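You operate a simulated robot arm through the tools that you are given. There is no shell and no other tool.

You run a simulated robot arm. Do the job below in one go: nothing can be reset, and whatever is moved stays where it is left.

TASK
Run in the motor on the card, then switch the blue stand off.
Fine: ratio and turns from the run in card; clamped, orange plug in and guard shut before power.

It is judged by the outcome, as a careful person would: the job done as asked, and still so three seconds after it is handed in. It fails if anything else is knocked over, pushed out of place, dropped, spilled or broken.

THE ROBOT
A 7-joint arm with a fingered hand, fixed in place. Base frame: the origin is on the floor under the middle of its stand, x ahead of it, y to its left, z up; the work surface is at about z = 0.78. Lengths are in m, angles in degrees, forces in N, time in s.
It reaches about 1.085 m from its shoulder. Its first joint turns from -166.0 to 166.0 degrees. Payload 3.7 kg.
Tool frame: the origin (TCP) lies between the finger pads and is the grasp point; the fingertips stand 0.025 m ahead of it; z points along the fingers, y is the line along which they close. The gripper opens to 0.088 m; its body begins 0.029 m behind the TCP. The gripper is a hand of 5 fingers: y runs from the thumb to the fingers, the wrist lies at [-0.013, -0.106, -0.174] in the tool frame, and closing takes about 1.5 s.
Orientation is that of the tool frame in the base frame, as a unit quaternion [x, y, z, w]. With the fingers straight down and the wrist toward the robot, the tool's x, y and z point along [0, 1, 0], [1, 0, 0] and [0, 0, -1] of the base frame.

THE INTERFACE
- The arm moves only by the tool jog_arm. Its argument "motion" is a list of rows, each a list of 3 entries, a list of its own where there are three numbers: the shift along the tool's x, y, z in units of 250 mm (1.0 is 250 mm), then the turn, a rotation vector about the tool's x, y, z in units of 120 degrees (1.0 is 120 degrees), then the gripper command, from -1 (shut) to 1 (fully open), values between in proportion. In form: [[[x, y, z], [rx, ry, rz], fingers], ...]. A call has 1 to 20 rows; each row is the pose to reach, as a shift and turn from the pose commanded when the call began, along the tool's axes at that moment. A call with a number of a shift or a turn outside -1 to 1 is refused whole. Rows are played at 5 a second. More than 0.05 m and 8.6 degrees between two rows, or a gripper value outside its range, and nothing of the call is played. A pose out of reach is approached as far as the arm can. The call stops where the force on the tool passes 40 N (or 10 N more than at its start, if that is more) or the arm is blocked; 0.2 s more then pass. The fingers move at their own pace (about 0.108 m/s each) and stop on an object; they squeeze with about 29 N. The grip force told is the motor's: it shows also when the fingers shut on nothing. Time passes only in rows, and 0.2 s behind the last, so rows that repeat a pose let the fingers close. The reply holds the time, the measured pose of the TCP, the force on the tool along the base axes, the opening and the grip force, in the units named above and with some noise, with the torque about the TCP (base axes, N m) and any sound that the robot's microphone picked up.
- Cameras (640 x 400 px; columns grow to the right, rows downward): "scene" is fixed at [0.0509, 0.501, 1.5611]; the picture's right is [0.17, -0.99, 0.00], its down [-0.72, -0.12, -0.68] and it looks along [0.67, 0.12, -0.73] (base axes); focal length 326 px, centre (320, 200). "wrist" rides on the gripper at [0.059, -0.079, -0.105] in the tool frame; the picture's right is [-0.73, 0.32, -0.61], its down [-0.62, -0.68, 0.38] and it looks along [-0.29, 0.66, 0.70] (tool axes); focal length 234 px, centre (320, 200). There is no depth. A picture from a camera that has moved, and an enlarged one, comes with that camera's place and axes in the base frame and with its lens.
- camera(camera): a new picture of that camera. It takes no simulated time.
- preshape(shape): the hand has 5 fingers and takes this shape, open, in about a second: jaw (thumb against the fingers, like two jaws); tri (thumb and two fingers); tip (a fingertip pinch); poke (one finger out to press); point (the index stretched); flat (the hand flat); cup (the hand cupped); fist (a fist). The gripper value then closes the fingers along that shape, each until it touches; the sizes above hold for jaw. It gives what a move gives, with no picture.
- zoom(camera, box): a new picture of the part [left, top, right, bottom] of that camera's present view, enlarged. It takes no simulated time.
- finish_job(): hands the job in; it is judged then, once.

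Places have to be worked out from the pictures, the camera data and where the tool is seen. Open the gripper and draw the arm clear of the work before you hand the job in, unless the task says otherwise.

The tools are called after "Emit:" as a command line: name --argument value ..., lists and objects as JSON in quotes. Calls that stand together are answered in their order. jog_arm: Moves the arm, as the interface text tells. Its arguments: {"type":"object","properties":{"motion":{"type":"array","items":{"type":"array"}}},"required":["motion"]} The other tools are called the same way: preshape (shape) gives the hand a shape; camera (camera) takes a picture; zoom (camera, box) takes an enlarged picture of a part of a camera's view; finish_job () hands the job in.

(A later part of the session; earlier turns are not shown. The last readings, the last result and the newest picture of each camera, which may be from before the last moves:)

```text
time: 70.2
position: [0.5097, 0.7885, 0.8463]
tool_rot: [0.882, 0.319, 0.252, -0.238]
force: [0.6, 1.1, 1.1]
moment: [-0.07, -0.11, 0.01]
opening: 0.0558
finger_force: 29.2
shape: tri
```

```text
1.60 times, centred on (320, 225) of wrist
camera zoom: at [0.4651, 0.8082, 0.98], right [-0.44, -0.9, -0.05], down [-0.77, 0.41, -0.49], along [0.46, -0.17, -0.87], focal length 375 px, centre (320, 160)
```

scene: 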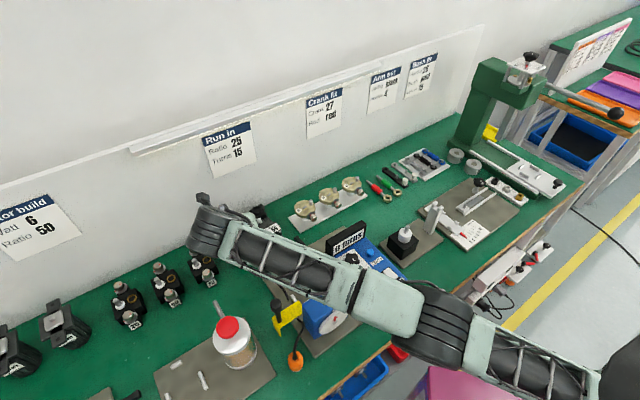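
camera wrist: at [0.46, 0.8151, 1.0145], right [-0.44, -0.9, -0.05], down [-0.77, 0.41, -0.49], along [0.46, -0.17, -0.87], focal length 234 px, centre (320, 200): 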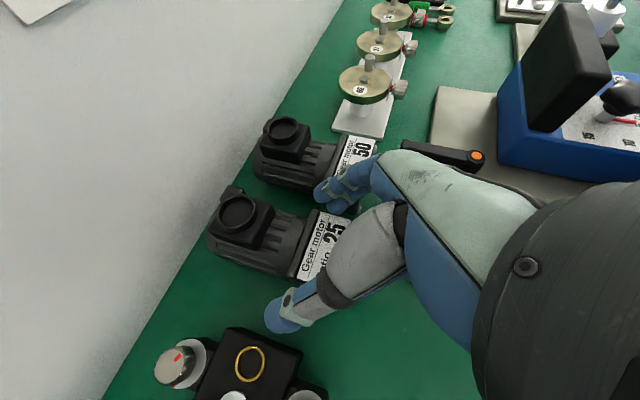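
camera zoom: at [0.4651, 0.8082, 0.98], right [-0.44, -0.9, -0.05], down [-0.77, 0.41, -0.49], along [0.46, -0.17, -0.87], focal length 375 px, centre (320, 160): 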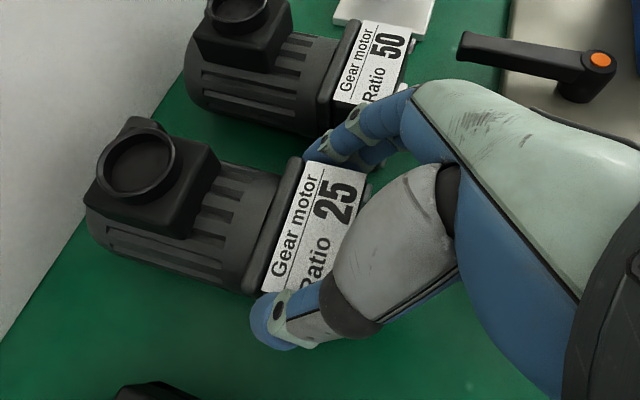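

Firm grip at 29 N. I draw the motor 5 cm forward and slightly left along the bench and check.

Emit:
jog_arm --motion '[[[-0.033, -0.009, -0.023], [0, 0, 0], -1], [[-0.066, -0.018, -0.046], [0, 0, 0], -1], [[-0.099, -0.028, -0.068], [0, 0, 0], -1], [[-0.132, -0.037, -0.091], [0, 0, 0], -1], [[-0.165, -0.046, -0.114], [0, 0, 0], -1]]'

Emit:
camera --camera "wrist"

Emit:
zoom --camera "scene" --box '[150, 190, 310, 350]'

```text
time: 71.4
position: [0.4671, 0.7619, 0.8437]
tool_rot: [0.882, 0.319, 0.252, -0.238]
force: [2.8, 3.2, 3.7]
moment: [-0.06, -0.26, 0.02]
opening: 0.0555
finger_force: 28.9
shape: tri
```

```text
taken
camera wrist: at [0.4221, 0.7821, 0.9791], right [-0.44, -0.9, -0.05], down [-0.77, 0.41, -0.49], along [0.46, -0.17, -0.87], focal length 234 px, centre (320, 200)
```

wrist: 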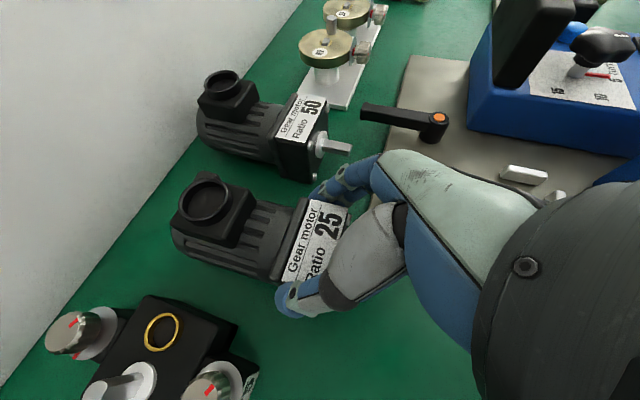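

```text
2.50 times, centred on (230, 270) of scene
camera zoom: at [0.0509, 0.501, 1.5611], right [0.17, -0.99, 0.0], down [-0.72, -0.12, -0.68], along [0.67, 0.12, -0.73], focal length 815 px, centre (545, 25)
```

zoom: 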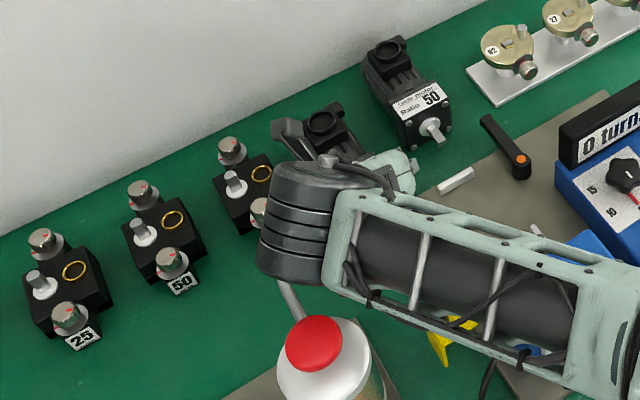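

The motor slid forward 5 cm and stayed straight. I open a few millimetres, reduce the tilt by 16° about the pinch axis, and close again.

Emit:
jog_arm --motion '[[[0, 0, 0], [0, 0, 0], 0.5], [[0, 0, 0], [0, 0, 0], 0.5], [[0, 0, 0], [-0.007, -0.043, 0.009], 0.5], [[0, 0, 0], [-0.014, -0.086, 0.018], 0.5], [[0, 0, 0], [-0.021, -0.1287, 0.027], 0.5], [[0, 0, 0], [-0.021, -0.1287, 0.027], 0.5]]'

Emit:
camera --camera "wrist"

```text
time: 72.8
position: [0.466, 0.7608, 0.8434]
tool_rot: [0.921, 0.319, 0.13, -0.18]
force: [0.5, 0.1, 0.3]
moment: [0.01, -0.02, -0.05]
opening: 0.066
finger_force: 0.0
shape: tri
```

```text
taken
camera wrist: at [0.4485, 0.8083, 0.9778], right [-0.43, -0.88, 0.21], down [-0.86, 0.32, -0.4], along [0.28, -0.35, -0.89], focal length 234 px, centre (320, 200)
```

wrist: 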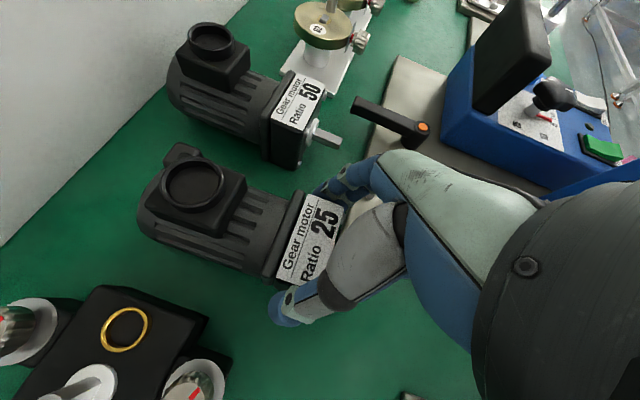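

Position held and the motor is undisturbed. I close again and move the motor slightly forward, then 2 cm left, so it will clear the stand's plate corner.

Emit:
jog_arm --motion '[[[0, 0, 0], [0, 0, 0], -1], [[0, 0, 0], [0, 0, 0], -1], [[0, 0, 0], [0, 0, 0], -1], [[0, 0, 0], [0, 0, 0], -1], [[-0.022, 0.002, -0.009], [0, 0, 0], -1], [[-0.027, -0.026, -0.003], [0, 0, 0], -1], [[-0.031, -0.055, 0.003], [0, 0, 0], -1], [[-0.036, -0.083, 0.009], [0, 0, 0], -1], [[-0.036, -0.083, 0.009], [0, 0, 0], -1]]'

Emit:
camera --camera "wrist"

Emit:
zoom --camera "scene" --box '[150, 190, 310, 350]'

```text
time: 74.8
position: [0.4451, 0.7731, 0.8428]
tool_rot: [0.921, 0.319, 0.131, -0.18]
force: [3.8, -2.4, 2.4]
moment: [-0.34, -0.32, -0.15]
opening: 0.0556
finger_force: 28.7
shape: tri
```

```text
taken
camera wrist: at [0.4287, 0.8205, 0.9773], right [-0.43, -0.88, 0.21], down [-0.86, 0.32, -0.4], along [0.28, -0.35, -0.89], focal length 234 px, centre (320, 200)
```

wrist: 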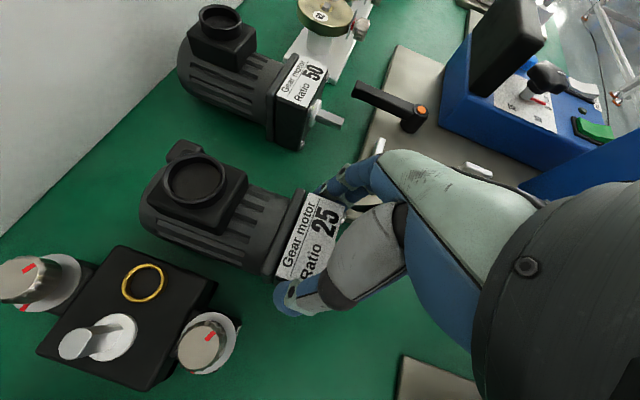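

```text
2.50 times, centred on (230, 270) of scene
camera zoom: at [0.0509, 0.501, 1.5611], right [0.17, -0.99, 0.0], down [-0.72, -0.12, -0.68], along [0.67, 0.12, -0.73], focal length 815 px, centre (545, 25)
```

zoom: 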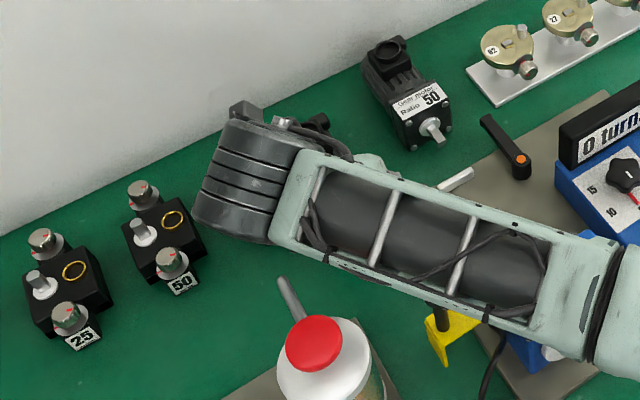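

It moved left cleanly with a small gap to the gearbox "75". Now I draw it 4 cm forward.

Emit:
jog_arm --motion '[[[-0.037, 0.003, -0.015], [0, 0, 0], -1], [[-0.074, 0.006, -0.031], [0, 0, 0], -1], [[-0.11, 0.008, -0.046], [0, 0, 0], -1], [[-0.147, 0.011, -0.061], [0, 0, 0], -1], [[-0.147, 0.011, -0.061], [0, 0, 0], -1]]'

Emit:
camera --camera "wrist"

Emit:
zoom --camera "scene" --box '[150, 190, 310, 350]'

```text
time: 76.0
position: [0.4168, 0.7453, 0.8438]
tool_rot: [0.921, 0.319, 0.131, -0.181]
force: [-0.7, 1.2, 0.6]
moment: [-0.07, -0.07, 0.04]
opening: 0.0555
finger_force: 29.1
shape: tri
```

```text
taken
camera wrist: at [0.3992, 0.7917, 0.9784], right [-0.43, -0.88, 0.21], down [-0.86, 0.32, -0.4], along [0.28, -0.35, -0.89], focal length 234 px, centre (320, 200)
```

wrist: 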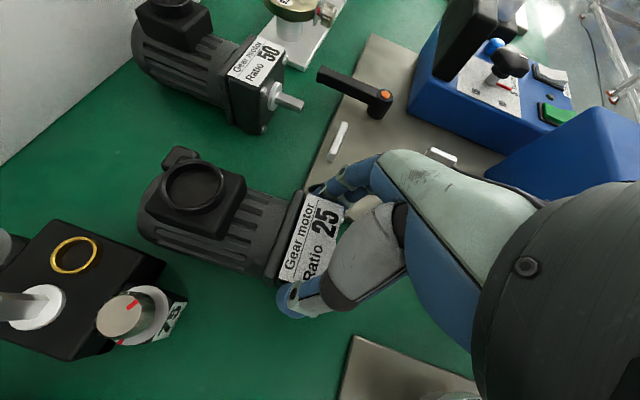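

```text
2.50 times, centred on (230, 270) of scene
camera zoom: at [0.0509, 0.501, 1.5611], right [0.17, -0.99, 0.0], down [-0.72, -0.12, -0.68], along [0.67, 0.12, -0.73], focal length 815 px, centre (545, 25)
```

zoom: 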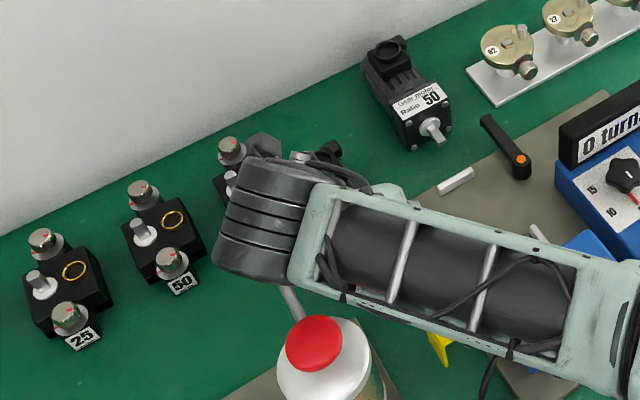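

Good progress. I open slightly, untilt another 12° and trim the yaw by 4°, then grip again and draw the motor 4.5 cm more forward.

Emit:
jog_arm --motion '[[[0, 0, 0], [0, 0, 0], 0.5], [[0, 0, 0], [0, 0, 0], 0.5], [[0, 0, 0], [-0.002, -0.052, -0.005], 0.5], [[0, 0, 0], [-0.0039, -0.1048, -0.0095], 0.5], [[0, 0, 0], [-0.0039, -0.1048, -0.0095], 0.5], [[0, 0, 0], [-0.0039, -0.1048, -0.0095], -1], [[0, 0, 0], [-0.0039, -0.1048, -0.0095], -1], [[0, 0, 0], [-0.0039, -0.1048, -0.0095], -1], [[0, 0, 0], [-0.0039, -0.1048, -0.0095], -1]]'

Emit:
camera --camera "wrist"

```text
time: 78.0
position: [0.4182, 0.746, 0.8426]
tool_rot: [0.928, 0.344, 0.033, -0.138]
force: [-0.1, 1.1, -0.2]
moment: [-0.17, -0.17, 0.04]
opening: 0.056
finger_force: 29.2
shape: tri
```

```text
taken
camera wrist: at [0.4162, 0.8114, 0.9711], right [-0.32, -0.86, 0.39], down [-0.93, 0.21, -0.3], along [0.18, -0.46, -0.87], focal length 234 px, centre (320, 200)
```

wrist: 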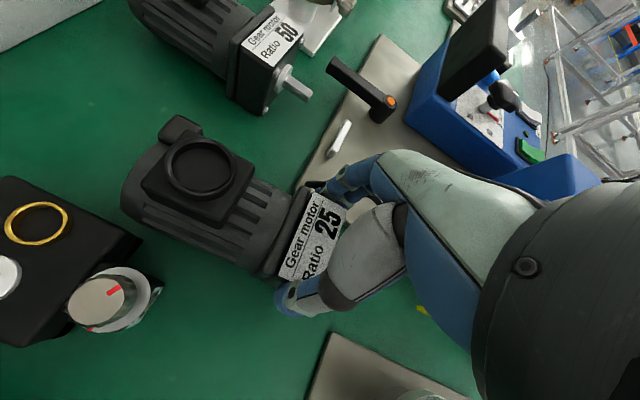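

Tilt is now about 10°. I draw it 4.5 cm further forward while trimming the yaw by +3°.

Emit:
jog_arm --motion '[[[-0.044, 0.002, -0.008], [0.001, -0.0015, -0.006], -1], [[-0.088, 0.005, -0.016], [0.002, -0.003, -0.013], -1], [[-0.133, 0.008, -0.023], [0.003, -0.0046, -0.019], -1], [[-0.177, 0.01, -0.031], [0.0042, -0.0062, -0.0256], -1], [[-0.177, 0.01, -0.031], [0.0042, -0.0062, -0.0256], -1]]'

Emit:
camera --camera "wrist"

Emit:
zoom --camera "scene" --box '[150, 190, 310, 350]'

```text
time: 79.2
position: [0.3867, 0.7151, 0.8442]
tool_rot: [0.918, 0.371, 0.029, -0.14]
force: [1.7, 1.0, -1.2]
moment: [-0.13, -0.18, 0.05]
opening: 0.0555
finger_force: 29.3
shape: tri
```

```text
taken
camera wrist: at [0.3809, 0.7788, 0.9712], right [-0.27, -0.88, 0.39], down [-0.94, 0.15, -0.3], along [0.21, -0.45, -0.87], focal length 234 px, centre (320, 200)
```

wrist: 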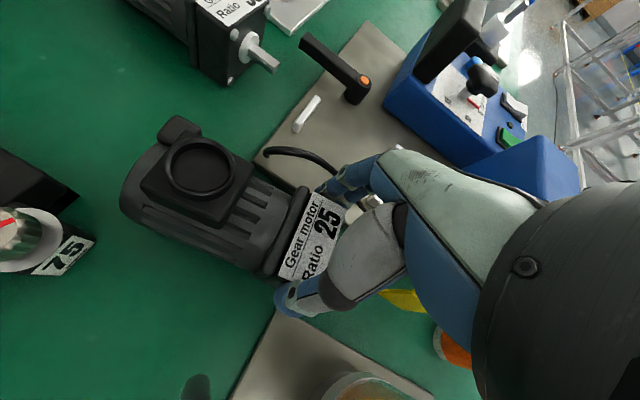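

```text
2.50 times, centred on (230, 270) of scene
camera zoom: at [0.0509, 0.501, 1.5611], right [0.17, -0.99, 0.0], down [-0.72, -0.12, -0.68], along [0.67, 0.12, -0.73], focal length 815 px, centre (545, 25)
```

zoom: 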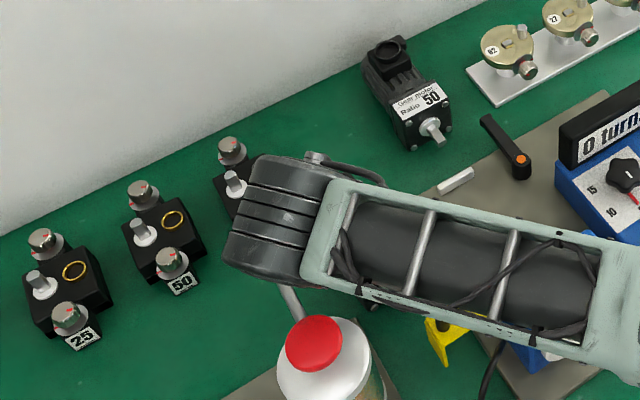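

The motor is now well forward, in the clear. Before regripping I test whether this pinch can lift it: I raise 1.5 cm and read force and attitude.

Emit:
jog_arm --motion '[[[0.005, -0.007, -0.029], [0, 0, 0], -1], [[0.01, -0.014, -0.058], [0, 0, 0], -1], [[0.01, -0.014, -0.058], [0, 0, 0], -1], [[0.01, -0.014, -0.058], [0, 0, 0], -1]]'

Emit:
camera --camera "wrist"

```text
time: 80.2
position: [0.3871, 0.7132, 0.8571]
tool_rot: [0.918, 0.37, 0.028, -0.14]
force: [0.5, 0.1, -7.4]
moment: [-0.13, 0.06, -0.07]
opening: 0.0558
finger_force: 28.9
shape: tri
```

```text
taken
camera wrist: at [0.3819, 0.7795, 0.9845], right [-0.27, -0.88, 0.39], down [-0.94, 0.15, -0.3], along [0.21, -0.45, -0.87], focal length 234 px, centre (320, 200)
```

wrist: 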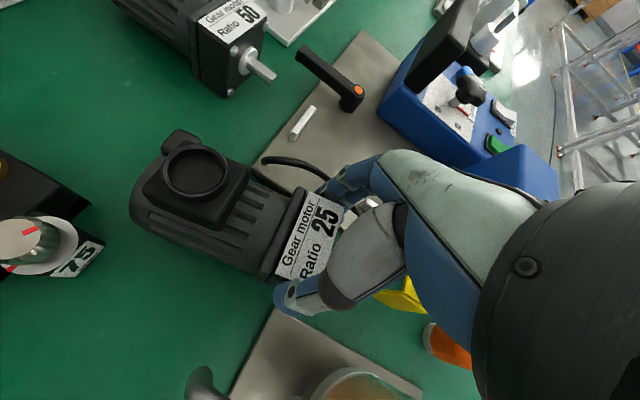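

Weight about 7.4 N, and the motor hangs with only a slight rear droop. I hold one second to see if it creeps.

Emit:
jog_arm --motion '[[[0, 0, 0], [0, 0, 0], -1], [[0, 0, 0], [0, 0, 0], -1], [[0, 0, 0], [0, 0, 0], -1], [[0, 0, 0], [0, 0, 0], -1], [[0, 0, 0], [0, 0, 0], -1]]'

Emit:
camera --camera "wrist"

```text
time: 81.4
position: [0.3874, 0.7145, 0.8582]
tool_rot: [0.918, 0.371, 0.028, -0.14]
force: [1.0, -0.3, -7.5]
moment: [-0.13, 0.03, -0.03]
opening: 0.0557
finger_force: 29.3
shape: tri
```

```text
taken
camera wrist: at [0.3818, 0.7796, 0.9846], right [-0.27, -0.88, 0.39], down [-0.94, 0.15, -0.3], along [0.21, -0.45, -0.87], focal length 234 px, centre (320, 200)
```

wrist: 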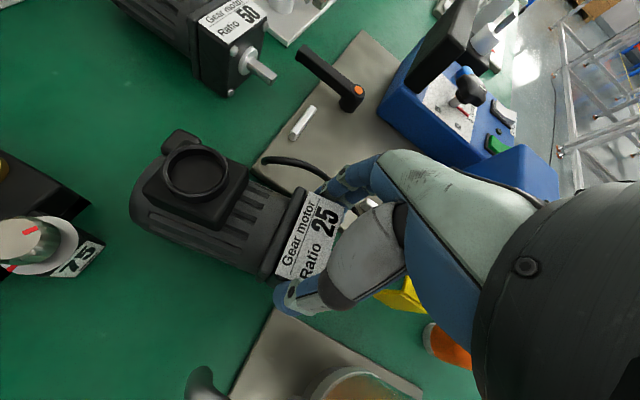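

No creep at all; the hold is solid. I set it back down, open, shift the pinch 13 mm back toward the centre of mass and bring the tilt to 0°, then grip again for the final carry.

Emit:
jog_arm --motion '[[[-0.0043, 0.0065, 0.027], [0, 0, 0], -1], [[-0.0086, 0.0131, 0.0534], [0, 0, 0], -1], [[-0.0086, 0.0131, 0.0534], [0, 0, 0], 0.55], [[-0.0086, 0.0131, 0.0534], [0, 0, 0], 0.55], [[0.0171, 0.0131, 0.0576], [-0.0014, -0.0381, 0.0092], 0.55], [[0.0428, 0.0131, 0.0617], [-0.0028, -0.0762, 0.0183], 0.55], [[0.0428, 0.0131, 0.0617], [-0.0028, -0.0762, 0.0183], 0.55]]'

Emit:
camera --camera "wrist"

Emit:
camera --camera "scene"

```text
time: 83.0
position: [0.3964, 0.7222, 0.8445]
tool_rot: [0.924, 0.364, -0.046, -0.107]
force: [0.4, -0.1, 0.8]
moment: [0.0, 0.02, 0.0]
opening: 0.068
finger_force: 0.0
shape: tri
```

```text
taken
camera wrist: at [0.4045, 0.8026, 0.9638], right [-0.22, -0.82, 0.52], down [-0.97, 0.12, -0.21], along [0.11, -0.55, -0.83], focal length 234 px, centre (320, 200)
```

wrist: 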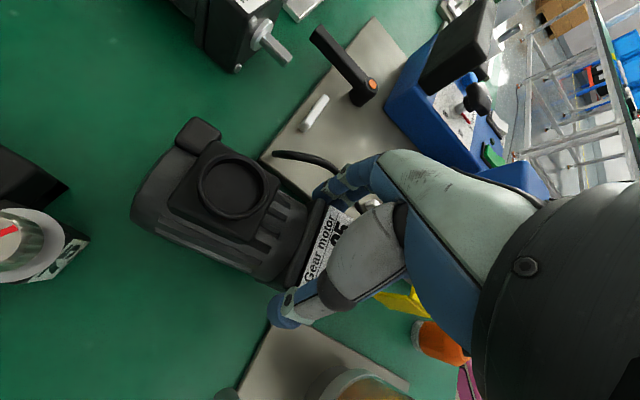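

```text
taken
```

scene: 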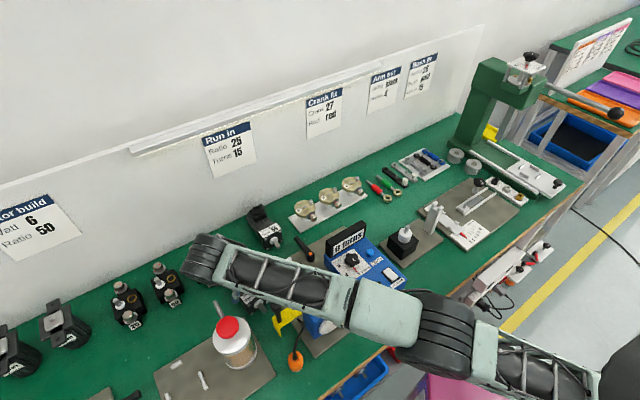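

I trim the hand yaw by 2° to be square with the bench, close, and lift the motor about 6 cm to see how it sits in the grip.

Emit:
jog_arm --motion '[[[0, 0, 0], [-0.0001, -0.0039, -0.0162], 0.55], [[0, 0, 0], [-0.0001, -0.0039, -0.0162], -1], [[0, 0, 0], [-0.0001, -0.0039, -0.0162], -1], [[0, 0, 0], [-0.0001, -0.0039, -0.0162], -1], [[0, 0, 0], [-0.0001, -0.0039, -0.0162], -1], [[0, -0.012, -0.05], [-0.0001, -0.0039, -0.0162], -1], [[0, -0.028, -0.117], [-0.0001, -0.0039, -0.0162], -1], [[-0.001, -0.042, -0.175], [-0.0001, -0.0039, -0.0162], -1], [[-0.002, -0.056, -0.233], [-0.0001, -0.0039, -0.0162], -1], [[-0.002, -0.056, -0.233], [-0.0001, -0.0039, -0.0162], -1]]'

Emit:
camera --camera "wrist"

Emit:
camera --camera "scene"

```text
time: 85.2
position: [0.3969, 0.7232, 0.904]
tool_rot: [0.918, 0.379, -0.049, -0.106]
force: [0.3, 0.0, -10.3]
moment: [-0.21, 0.07, -0.05]
opening: 0.0557
finger_force: 29.6
shape: tri
```

```text
taken
camera wrist: at [0.4025, 0.8027, 1.023], right [-0.19, -0.83, 0.52], down [-0.97, 0.09, -0.21], along [0.13, -0.55, -0.83], focal length 234 px, centre (320, 200)
```

wrist: 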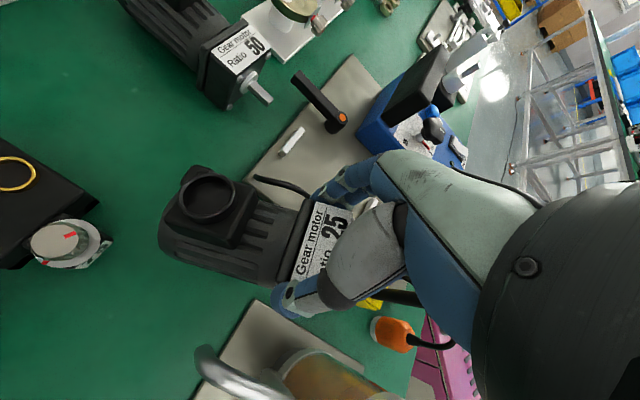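

```text
taken
```

scene: 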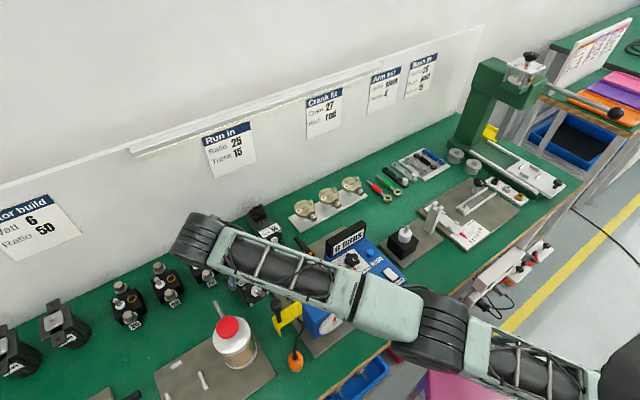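

Lifted, the full weight is about 10.3 N and the rear droops roughly 15°, so the centre of mass lies some 2 cm behind the pinch. I lower it back to the bench, shift the pinch 11 mm further back and try again.

Emit:
jog_arm --motion '[[[0.0, 0.014, 0.058], [0, 0, 0], -1], [[0.001, 0.028, 0.116], [0, 0, 0], -1], [[0.0015, 0.042, 0.174], [0, 0, 0], -1], [[0.002, 0.055, 0.231], [0, 0, 0], -1], [[0.002, 0.055, 0.231], [0, 0, 0], 0.55], [[0.002, 0.055, 0.231], [0, 0, 0], 0.55], [[0.024, 0.055, 0.231], [0, 0, 0], 0.55], [[0.046, 0.055, 0.231], [0, 0, 0], 0.55], [[0.046, 0.055, 0.231], [0, 0, 0], 0.55]]'

Emit:
camera --camera "wrist"

```text
time: 87.2
position: [0.4033, 0.7308, 0.8463]
tool_rot: [0.918, 0.379, -0.049, -0.107]
force: [-0.9, -0.2, -0.1]
moment: [0.02, -0.01, 0.0]
opening: 0.068
finger_force: 0.1
shape: tri
```

```text
taken
camera wrist: at [0.4097, 0.8106, 0.9646], right [-0.19, -0.83, 0.52], down [-0.97, 0.09, -0.21], along [0.13, -0.55, -0.83], focal length 234 px, centre (320, 200)
```

wrist: 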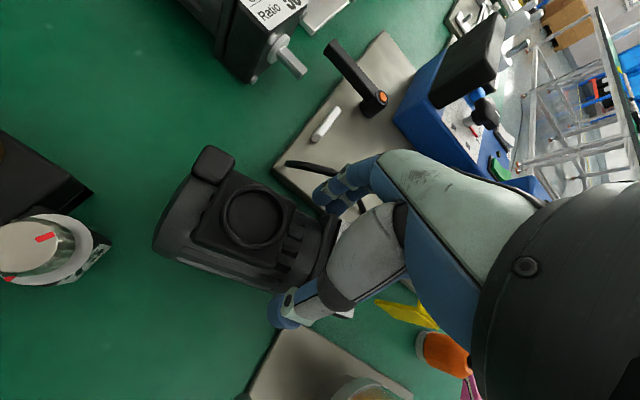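

The motor seems to have yawed several degrees when set down. I square it up by pinching the flat gearhead sides further forward, then open and move back to the balance point before the final close.

Emit:
jog_arm --motion '[[[-0.048, 0, 0], [0, 0, 0], 0.6], [[-0.096, 0, 0], [0, 0, 0], 0.6], [[-0.096, 0, 0], [0, 0, 0], -1], [[-0.096, 0, 0], [0, 0, 0], -1], [[-0.096, 0, 0], [0, 0, 0], -1], [[-0.096, 0, 0], [0, 0, 0], -1]]'

Emit:
camera --camera "wrist"

```text
time: 88.6
position: [0.3865, 0.7131, 0.8453]
tool_rot: [0.918, 0.379, -0.048, -0.107]
force: [0.7, 2.5, -0.2]
moment: [-0.17, -0.27, 0.1]
opening: 0.0569
finger_force: 29.2
shape: tri
```

```text
taken
camera wrist: at [0.3927, 0.794, 0.965], right [-0.19, -0.83, 0.52], down [-0.97, 0.09, -0.21], along [0.13, -0.55, -0.83], focal length 234 px, centre (320, 200)
```

wrist: 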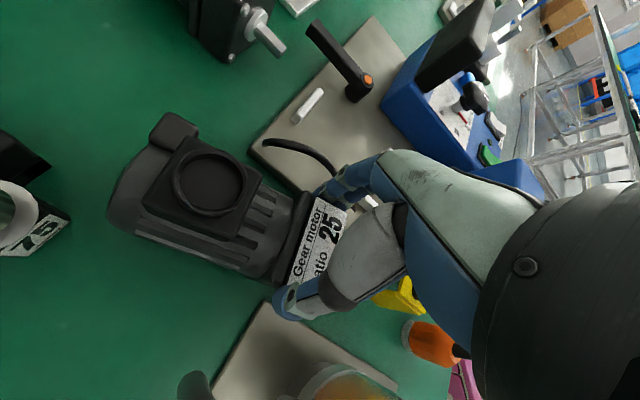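

It is gripped, but the motor sits yawed about +10° relative to the hand, which I'll compensate later. I open, move 21 mm back along the motor's axis to the balance point, close and lift 3 cm.

Emit:
jog_arm --motion '[[[0, 0, 0], [0, 0, 0], 0.5], [[0, 0, 0], [0, 0, 0], 0.5], [[0.042, -0.008, 0], [0, 0, 0], 0.5], [[0.084, -0.015, 0], [0, 0, 0], 0.5], [[0.084, -0.015, 0], [0, 0, 0], -1], [[0.084, -0.015, 0], [0, 0, 0], -1], [[0.084, -0.015, 0], [0, 0, 0], -1], [[0.084, -0.015, 0], [0, 0, 0], -1], [[0.084, -0.029, -0.058], [0, 0, 0], -1], [[0.083, -0.043, -0.117], [0, 0, 0], -1], [[0.083, -0.043, -0.117], [0, 0, 0], -1], [[0.083, -0.043, -0.117], [0, 0, 0], -1]]'

Emit:
camera --camera "wrist"

```text
time: 91.2
position: [0.4, 0.7306, 0.8765]
tool_rot: [0.918, 0.379, -0.049, -0.107]
force: [0.9, -0.1, -0.7]
moment: [0.02, 0.0, -0.02]
opening: 0.024
finger_force: 28.9
shape: tri
```

```text
taken
camera wrist: at [0.4063, 0.8108, 0.995], right [-0.19, -0.83, 0.52], down [-0.97, 0.09, -0.21], along [0.13, -0.55, -0.83], focal length 234 px, centre (320, 200)
```

wrist: 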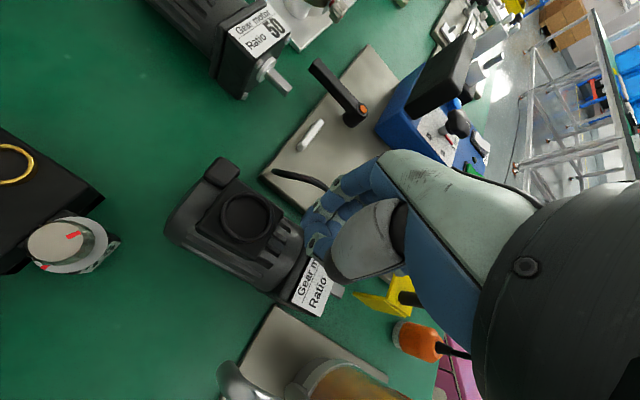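

The fingers slipped off: the body behind the gearhead is round and I was too high on it, so the motor stayed on the bench. I open, rise a little and look at where it sits now.

Emit:
jog_arm --motion '[[[0, -0.02, -0.08], [0, 0, 0], 0.8], [[0, -0.04, -0.16], [0, 0, 0], 0.8], [[-0.02, -0.06, -0.24], [0, 0, 0], 0.8], [[-0.02, -0.06, -0.24], [0, 0, 0], 0.8]]'

Emit:
camera --camera "wrist"

Emit:
zoom --camera "wrist" --box '[140, 150, 400, 330]'

```text
time: 92.2
position: [0.4004, 0.7308, 0.8982]
tool_rot: [0.917, 0.38, -0.048, -0.108]
force: [0.2, -0.1, 0.2]
moment: [-0.01, -0.02, -0.02]
opening: 0.0792
finger_force: 0.0
shape: tri
out of reach, approached as far as the arm can: row 2, 3, 4
```

```text
taken
camera wrist: at [0.4055, 0.8108, 1.0155], right [-0.19, -0.83, 0.52], down [-0.97, 0.09, -0.21], along [0.13, -0.55, -0.83], focal length 234 px, centre (320, 200)
```

wrist: 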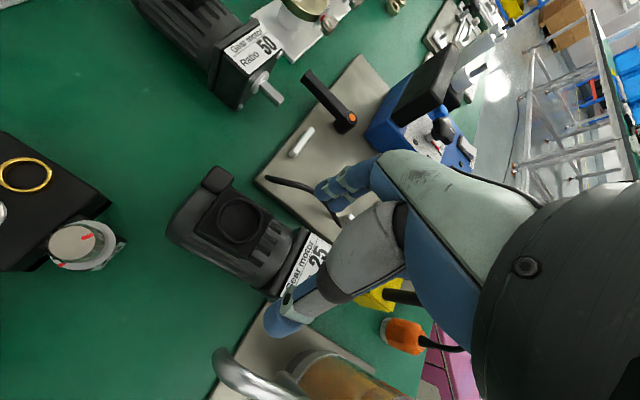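

```text
2.22 times, centred on (270, 240) of wrist
camera zoom: at [0.4055, 0.8108, 1.0155], right [-0.19, -0.83, 0.52], down [-0.97, 0.09, -0.21], along [0.13, -0.55, -0.83], focal length 520 px, centre (431, 111)
```

zoom: 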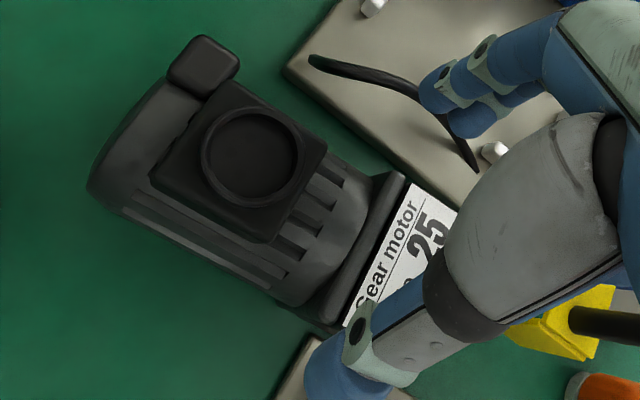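

The motor is still straight, with its front at b≈0.763 and centred near s≈−0.245, its left side close to the jar's plate. I come down wide open, centred slightly to its right, lower on the sides than before, watching the force.

Emit:
jog_arm --motion '[[[-0.004, -0.01, 0.0], [0, -0.003, -0.012], 1], [[-0.008, -0.005, 0.07], [-0.0002, -0.0058, -0.0243], 1], [[-0.01, 0.012, 0.14], [-0.0002, -0.0058, -0.0243], 1], [[-0.011, 0.029, 0.211], [-0.0002, -0.0058, -0.0243], 1], [[-0.011, 0.036, 0.24], [-0.0002, -0.0058, -0.0243], 1], [[-0.01, 0.043, 0.269], [-0.0002, -0.0058, -0.0243], 1], [[-0.01, 0.043, 0.269], [-0.0002, -0.0058, -0.0243], 1]]'

Emit:
camera --camera "wrist"

```text
time: 93.6
position: [0.3938, 0.7334, 0.8381]
tool_rot: [0.908, 0.402, -0.047, -0.11]
force: [-1.3, -0.8, 9.5]
moment: [-0.33, -0.04, -0.02]
opening: 0.0875
finger_force: 0.0
shape: tri
stopped in row 7: the force on the tool passed its limit at 45 N (the readings are from after the stop); the commanded pose is now the measured one
```

```text
taken
camera wrist: at [0.3948, 0.8122, 0.9577], right [-0.15, -0.85, 0.51], down [-0.98, 0.04, -0.21], along [0.16, -0.53, -0.83], focal length 234 px, centre (320, 200)
```

wrist: 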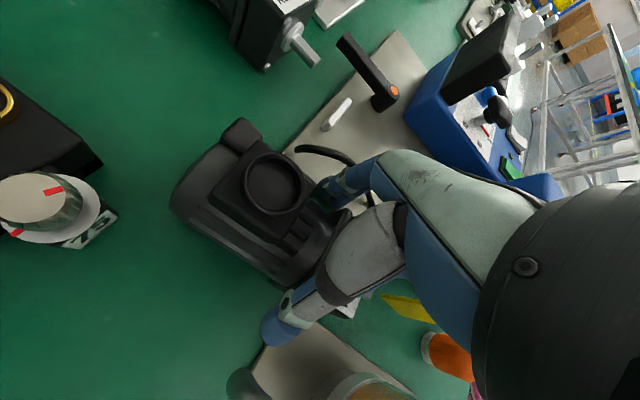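

The folded fingers met the motor top at z≈0.838, so I cannot go that low here. I back up 6 mm, shift 4 mm forward so thumb and finger both catch the flat gearhead sides, then close and lift to check.

Emit:
jog_arm --motion '[[[-0.008, -0.002, -0.026], [0, 0, 0], 1], [[-0.016, -0.003, -0.026], [0, 0, 0], 1], [[-0.016, -0.003, -0.026], [0, 0, 0], 0.3], [[-0.016, -0.003, -0.026], [0, 0, 0], -1], [[-0.016, -0.003, -0.026], [0, 0, 0], -1], [[-0.016, -0.003, -0.026], [0, 0, 0], -1], [[-0.016, -0.003, -0.026], [0, 0, 0], -1]]'

Emit:
camera --camera "wrist"

```text
time: 95.2
position: [0.3903, 0.73, 0.8423]
tool_rot: [0.907, 0.404, -0.048, -0.107]
force: [0.2, 0.7, 0.6]
moment: [-0.16, -0.21, 0.02]
opening: 0.0547
finger_force: 28.9
shape: tri
```

```text
taken
camera wrist: at [0.3924, 0.8096, 0.9618], right [-0.15, -0.84, 0.51], down [-0.98, 0.04, -0.21], along [0.16, -0.53, -0.83], focal length 234 px, centre (320, 200)
```

wrist: 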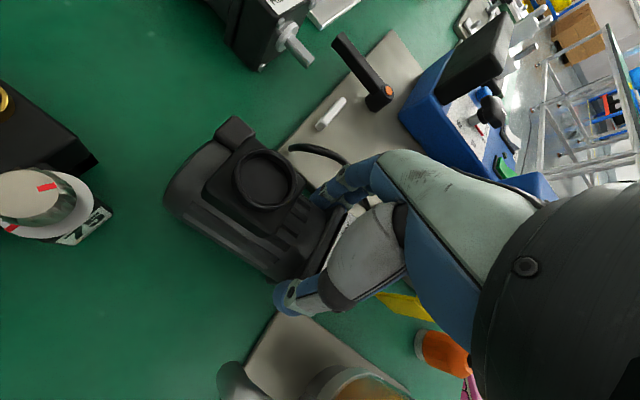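

Gripped with partial gearhead contact. I lift 4 cm while easing toward the robot, and check the attitude.

Emit:
jog_arm --motion '[[[0, -0.01, -0.04], [0, 0, 0], -1], [[-0.01, -0.02, -0.08], [0, 0, 0], -1], [[-0.03, -0.03, -0.12], [0, 0, 0], -1], [[-0.05, -0.04, -0.16], [0, 0, 0], -1], [[-0.05, -0.04, -0.16], [0, 0, 0], -1], [[-0.05, -0.04, -0.16], [0, 0, 0], -1]]'

Emit:
camera --camera "wrist"

Emit:
zoom --camera "scene" --box '[200, 230, 340, 330]'

```text
time: 96.6
position: [0.3829, 0.721, 0.8822]
tool_rot: [0.908, 0.403, -0.048, -0.107]
force: [-0.2, 0.1, -10.5]
moment: [-0.17, 0.1, 0.01]
opening: 0.0533
finger_force: 28.9
shape: tri
```

```text
taken
camera wrist: at [0.3839, 0.8006, 1.0022], right [-0.15, -0.84, 0.51], down [-0.98, 0.04, -0.21], along [0.16, -0.53, -0.83], focal length 234 px, centre (320, 200)
```

wrist: 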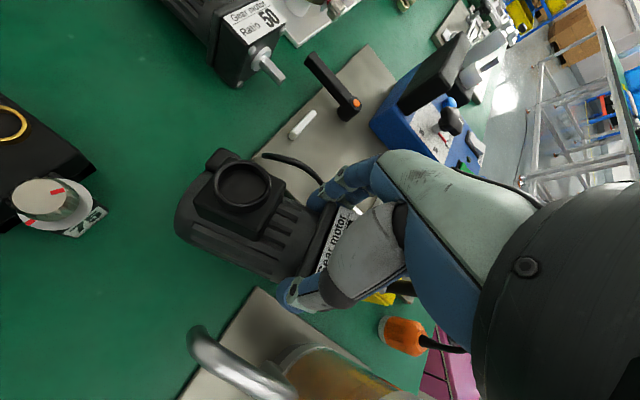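

```text
4.00 times, centred on (270, 280) of scene
camera zoom: at [0.0509, 0.501, 1.5611], right [0.17, -0.99, 0.0], down [-0.72, -0.12, -0.68], along [0.67, 0.12, -0.73], focal length 1305 px, centre (520, -120)
```

zoom: 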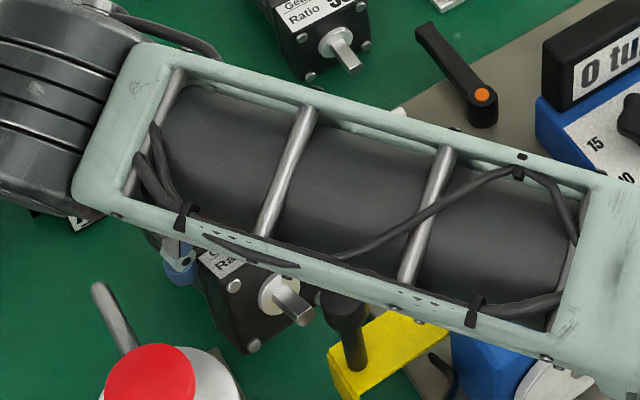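

Held firmly at 10.5 N but the rear still droops about 15° and the pads sit near the gearhead's edge, which isn't safe to carry. I set it down again 1 cm further right, clear of the jar's plate, and will try the four-finger jaw around the balance point.

Emit:
jog_arm --motion '[[[-0.002, 0.043, -0.01], [0, 0, 0], -1], [[-0.002, 0.055, 0.04], [0, 0, 0], -1], [[-0.002, 0.067, 0.09], [0, 0, 0], -1], [[-0.002, 0.079, 0.137], [0, 0, 0], -1], [[-0.002, 0.079, 0.137], [0, 0, 0], -1], [[-0.002, 0.079, 0.137], [0, 0, 0], 1], [[-0.002, 0.079, 0.137], [0, 0, 0], 1], [[-0.002, 0.063, 0.075], [0, 0, 0], 1], [[-0.002, 0.047, 0.01], [0, 0, 0], 1]]'

Emit:
preshape --shape "jaw"

Emit:
camera --camera "wrist"

Emit:
zoom --camera "wrist" --box '[140, 140, 400, 320]'

```text
time: 98.6
position: [0.3925, 0.7115, 0.8779]
tool_rot: [0.907, 0.404, -0.048, -0.106]
force: [1.2, -0.3, 0.6]
moment: [0.0, -0.01, -0.02]
opening: 0.0878
finger_force: 0.2
shape: tri
```

```text
time: 99.5
position: [0.3911, 0.713, 0.8793]
tool_rot: [0.907, 0.403, -0.049, -0.109]
force: [-0.2, 0.9, -0.2]
moment: [-0.01, -0.01, -0.02]
opening: 0.0876
finger_force: 0.1
shape: jaw
```

```text
taken
camera wrist: at [0.3928, 0.792, 0.9983], right [-0.15, -0.84, 0.51], down [-0.98, 0.04, -0.21], along [0.16, -0.53, -0.83], focal length 234 px, centre (320, 200)
```

wrist: 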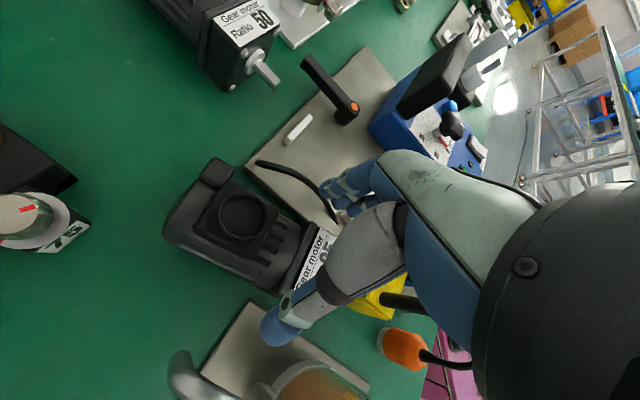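

```text
2.22 times, centred on (270, 230) of wrist
camera zoom: at [0.3928, 0.792, 0.9983], right [-0.15, -0.84, 0.51], down [-0.98, 0.04, -0.21], along [0.16, -0.53, -0.83], focal length 520 px, centre (431, 133)
```

zoom: 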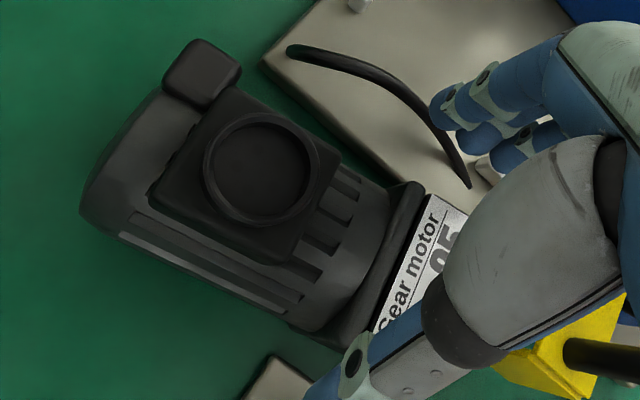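

The motor sits with its front near b≈0.74 and yawed about +8°. I align the hand with it, centre near its balance point, and lower the open four-finger jaw carefully.

Emit:
jog_arm --motion '[[[0.01, -0.005, 0.0], [0, -0.005, -0.02], 1], [[0.021, -0.008, 0.05], [0, -0.0099, -0.0404], 1], [[0.021, -0.003, 0.1], [0, -0.0099, -0.0404], 1], [[0.021, 0.002, 0.14], [0, -0.0099, -0.0404], 1], [[0.021, 0.007, 0.16], [0, -0.0099, -0.0404], 1], [[0.021, 0.012, 0.179], [0, -0.0099, -0.0404], 1]]'

Emit:
camera --camera "wrist"

```text
time: 100.9
position: [0.3877, 0.72, 0.8335]
tool_rot: [0.889, 0.443, -0.053, -0.106]
force: [0.6, -0.7, 0.7]
moment: [-0.01, -0.01, 0.01]
opening: 0.0877
finger_force: 0.1
shape: jaw
```

```text
taken
camera wrist: at [0.3826, 0.8002, 0.9534], right [-0.07, -0.85, 0.52], down [-0.98, -0.04, -0.21], along [0.2, -0.52, -0.83], focal length 234 px, centre (320, 200)
```

wrist: 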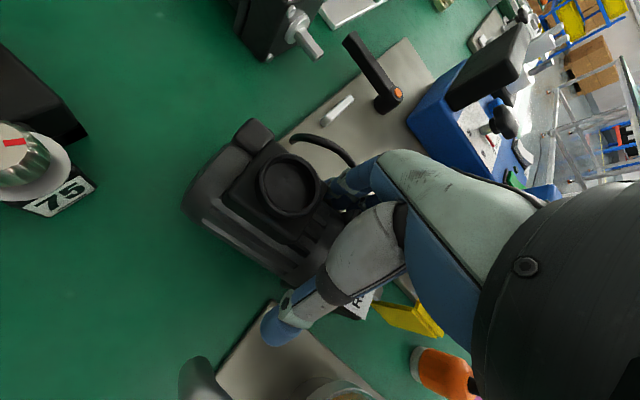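

No contact at z=0.8335 in the jaw shape. I go 6 mm lower and close all four fingers.

Emit:
jog_arm --motion '[[[0, 0.003, 0.012], [0, 0, 0], 1], [[0, 0.006, 0.024], [0, 0, 0], 1], [[0, 0.006, 0.024], [0, 0, 0], 0.4], [[0, 0.006, 0.024], [0, 0, 0], 0], [[0, 0.006, 0.024], [0, 0, 0], -1], [[0, 0.006, 0.024], [0, 0, 0], -1], [[0, 0.006, 0.024], [0, 0, 0], -1], [[0, 0.006, 0.024], [0, 0, 0], -1]]'

Emit:
camera --camera "wrist"

```text
time: 102.7
position: [0.3871, 0.7216, 0.8277]
tool_rot: [0.889, 0.442, -0.053, -0.105]
force: [-0.1, 1.0, -0.5]
moment: [-0.05, -0.02, 0.13]
opening: 0.0525
finger_force: 29.0
shape: jaw
```

```text
taken
camera wrist: at [0.3825, 0.801, 0.9478], right [-0.07, -0.85, 0.51], down [-0.98, -0.04, -0.21], along [0.2, -0.52, -0.83], focal length 234 px, centre (320, 200)
```

wrist: 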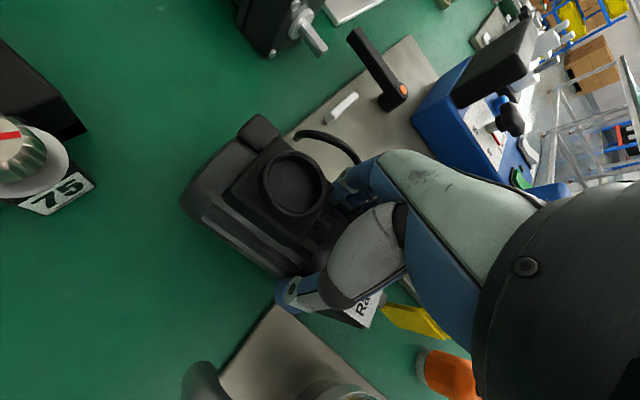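

Closed at 52 mm opening around the balance point. I lift 3 cm to check attitude.

Emit:
jog_arm --motion '[[[0, -0.007, -0.03], [0, 0, 0], -1], [[0, -0.014, -0.06], [0, 0, 0], -1], [[-0.01, -0.021, -0.09], [0, 0, 0], -1], [[-0.02, -0.029, -0.12], [0, 0, 0], -1], [[-0.02, -0.029, -0.12], [0, 0, 0], -1], [[-0.02, -0.029, -0.12], [0, 0, 0], -1]]'

Emit:
camera --camera "wrist"

Emit:
zoom --camera "scene" --box '[200, 230, 340, 330]'

```text
time: 104.1
position: [0.3848, 0.719, 0.8582]
tool_rot: [0.889, 0.442, -0.053, -0.106]
force: [0.8, -0.1, -10.2]
moment: [-0.16, 0.1, 0.05]
opening: 0.0526
finger_force: 29.1
shape: jaw
```

```text
taken
camera wrist: at [0.3797, 0.7981, 0.9782], right [-0.07, -0.85, 0.52], down [-0.98, -0.04, -0.21], along [0.2, -0.52, -0.83], focal length 234 px, centre (320, 200)
```

wrist: 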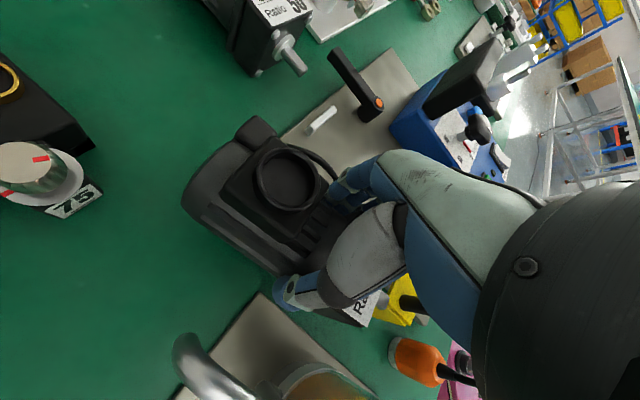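

```text
4.00 times, centred on (270, 280) of scene
camera zoom: at [0.0509, 0.501, 1.5611], right [0.17, -0.99, 0.0], down [-0.72, -0.12, -0.68], along [0.67, 0.12, -0.73], focal length 1305 px, centre (520, -120)
```

zoom: 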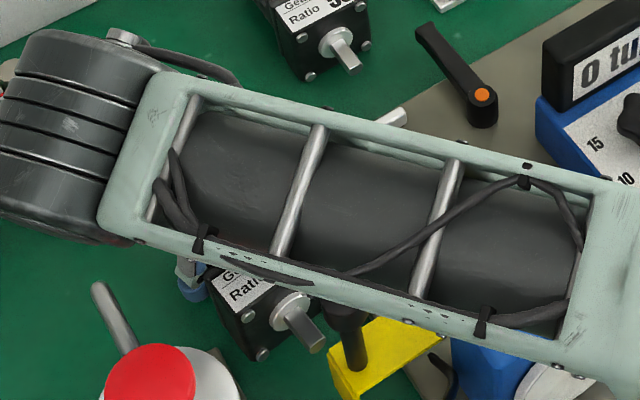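

The four-finger hold is rigid: 10.2 N and hardly any droop. I zoom on the motor to measure its yaw in the hand before carrying it to the bay.

Emit:
zoom --camera "wrist" --box '[170, 100, 410, 340]'

```text
1.67 times, centred on (290, 220) of wrist
camera zoom: at [0.3797, 0.7981, 0.9782], right [-0.07, -0.85, 0.52], down [-0.98, -0.04, -0.21], along [0.2, -0.52, -0.83], focal length 390 px, centre (370, 167)
```

zoom: 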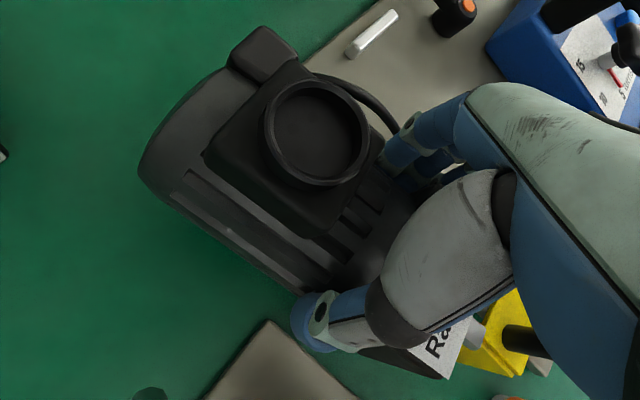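

The motor's yaw in the hand is about the same as the hand's (+8°). I raise it to clear the fences, carry it right to the bay's centreline at b≈0.78, and turn the hand back by 8° on the way.

Emit:
jog_arm --motion '[[[0, -0.016, -0.068], [0, 0, 0], -1], [[0, -0.033, -0.136], [0, 0, 0], -1], [[-0.012, 0.057, -0.158], [0, 0.003, 0.013], -1], [[-0.025, 0.147, -0.18], [0, 0.006, 0.026], -1], [[-0.038, 0.237, -0.201], [0, 0.009, 0.039], -1], [[-0.051, 0.328, -0.223], [0, 0.013, 0.052], -1], [[-0.064, 0.418, -0.245], [0, 0.0157, 0.0648], -1], [[-0.064, 0.418, -0.245], [0, 0.0157, 0.0648], -1]]'

Emit:
camera --camera "wrist"

Emit:
camera --camera "scene"

```text
time: 105.9
position: [0.4697, 0.636, 0.8934]
tool_rot: [0.918, 0.379, -0.045, -0.108]
force: [0.0, 0.0, -10.0]
moment: [-0.1, 0.07, -0.01]
opening: 0.0524
finger_force: 29.0
shape: jaw
```

```text
taken
camera wrist: at [0.4743, 0.7159, 1.0127], right [-0.19, -0.84, 0.52], down [-0.97, 0.09, -0.21], along [0.13, -0.54, -0.83], focal length 234 px, centre (320, 200)
```

wrist: 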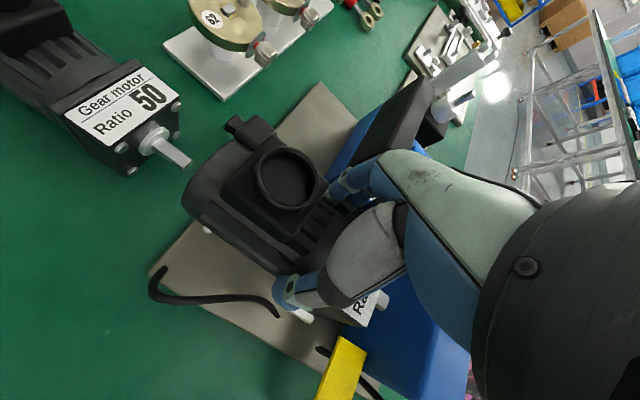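

```text
taken
```

scene: 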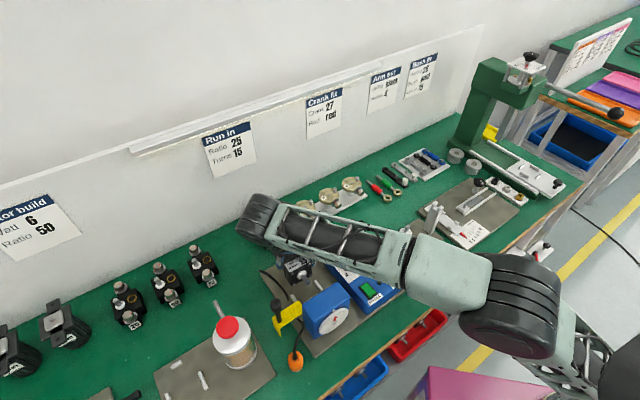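

The motor is over the bay now. I zoom both views to compare its axis with the fences.

Emit:
zoom --camera "scene" --box '[255, 230, 345, 330]'

Emit:
zoom --camera "wrist" --box '[140, 100, 420, 380]'

```text
4.00 times, centred on (300, 280) of scene
camera zoom: at [0.0509, 0.501, 1.5611], right [0.17, -0.99, 0.0], down [-0.72, -0.12, -0.68], along [0.67, 0.12, -0.73], focal length 1305 px, centre (400, -120)
```

zoom: 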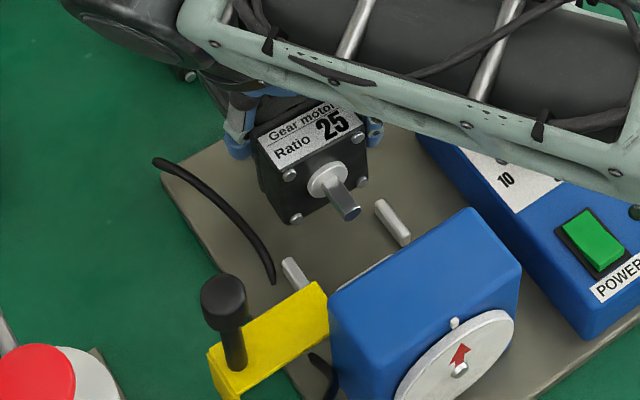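

```text
1.43 times, centred on (280, 240) of wrist
camera zoom: at [0.4743, 0.7159, 1.0127], right [-0.19, -0.84, 0.52], down [-0.97, 0.09, -0.21], along [0.13, -0.54, -0.83], focal length 334 px, centre (377, 143)
```

zoom: 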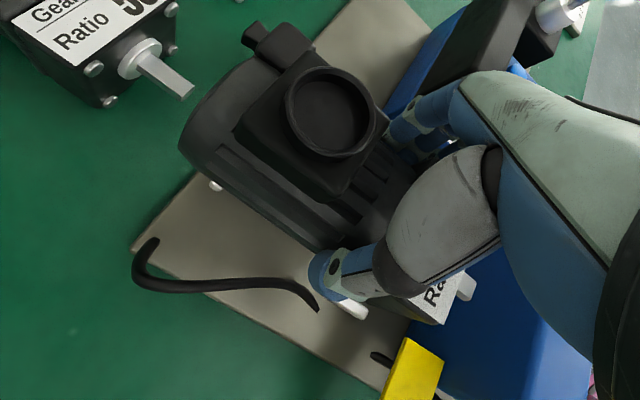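

The scene zoom shows the nose clearly: the motor is yawed about −5° and 4–5 mm left of the bay's centre (s≈−0.120). I turn +5°, nudge 1 mm right and move 24 mm forward at this height, then re-measure.

Emit:
jog_arm --motion '[[[-0.024, 0.001, 0], [0, -0.003, -0.013], -1], [[-0.048, 0.002, 0], [0, -0.006, -0.027], -1], [[-0.072, 0.003, -0.001], [0, -0.0097, -0.0405], -1], [[-0.095, 0.004, -0.001], [0, -0.0097, -0.0405], -1], [[-0.095, 0.004, -0.001], [0, -0.0097, -0.0405], -1]]'

Emit:
zoom --camera "scene" --box '[260, 235, 340, 305]'

Emit:
camera --camera "wrist"

```text
time: 107.1
position: [0.4499, 0.6212, 0.8932]
tool_rot: [0.9, 0.419, -0.05, -0.106]
force: [-0.3, 0.8, -11.2]
moment: [-0.14, 0.06, 0.04]
opening: 0.0524
finger_force: 28.9
shape: jaw
```

```text
5.71 times, centred on (300, 270) of scene
camera zoom: at [0.0509, 0.501, 1.5611], right [0.17, -0.99, 0.0], down [-0.72, -0.12, -0.68], along [0.67, 0.12, -0.73], focal length 1864 px, centre (434, -200)
```

zoom: 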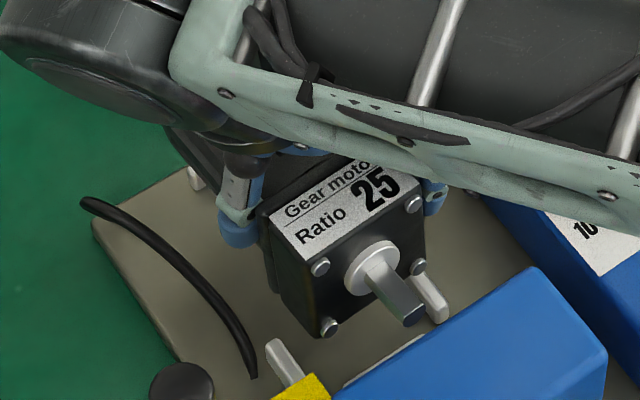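

```text
taken
camera wrist: at [0.4494, 0.6986, 1.0134], right [-0.12, -0.85, 0.51], down [-0.98, 0.01, -0.21], along [0.18, -0.53, -0.83], focal length 234 px, centre (320, 200)
```

wrist: 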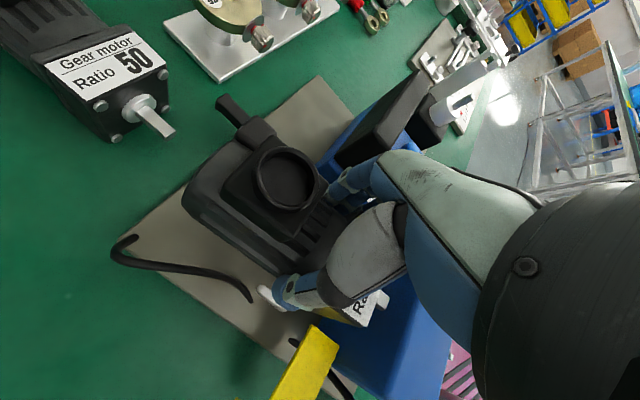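

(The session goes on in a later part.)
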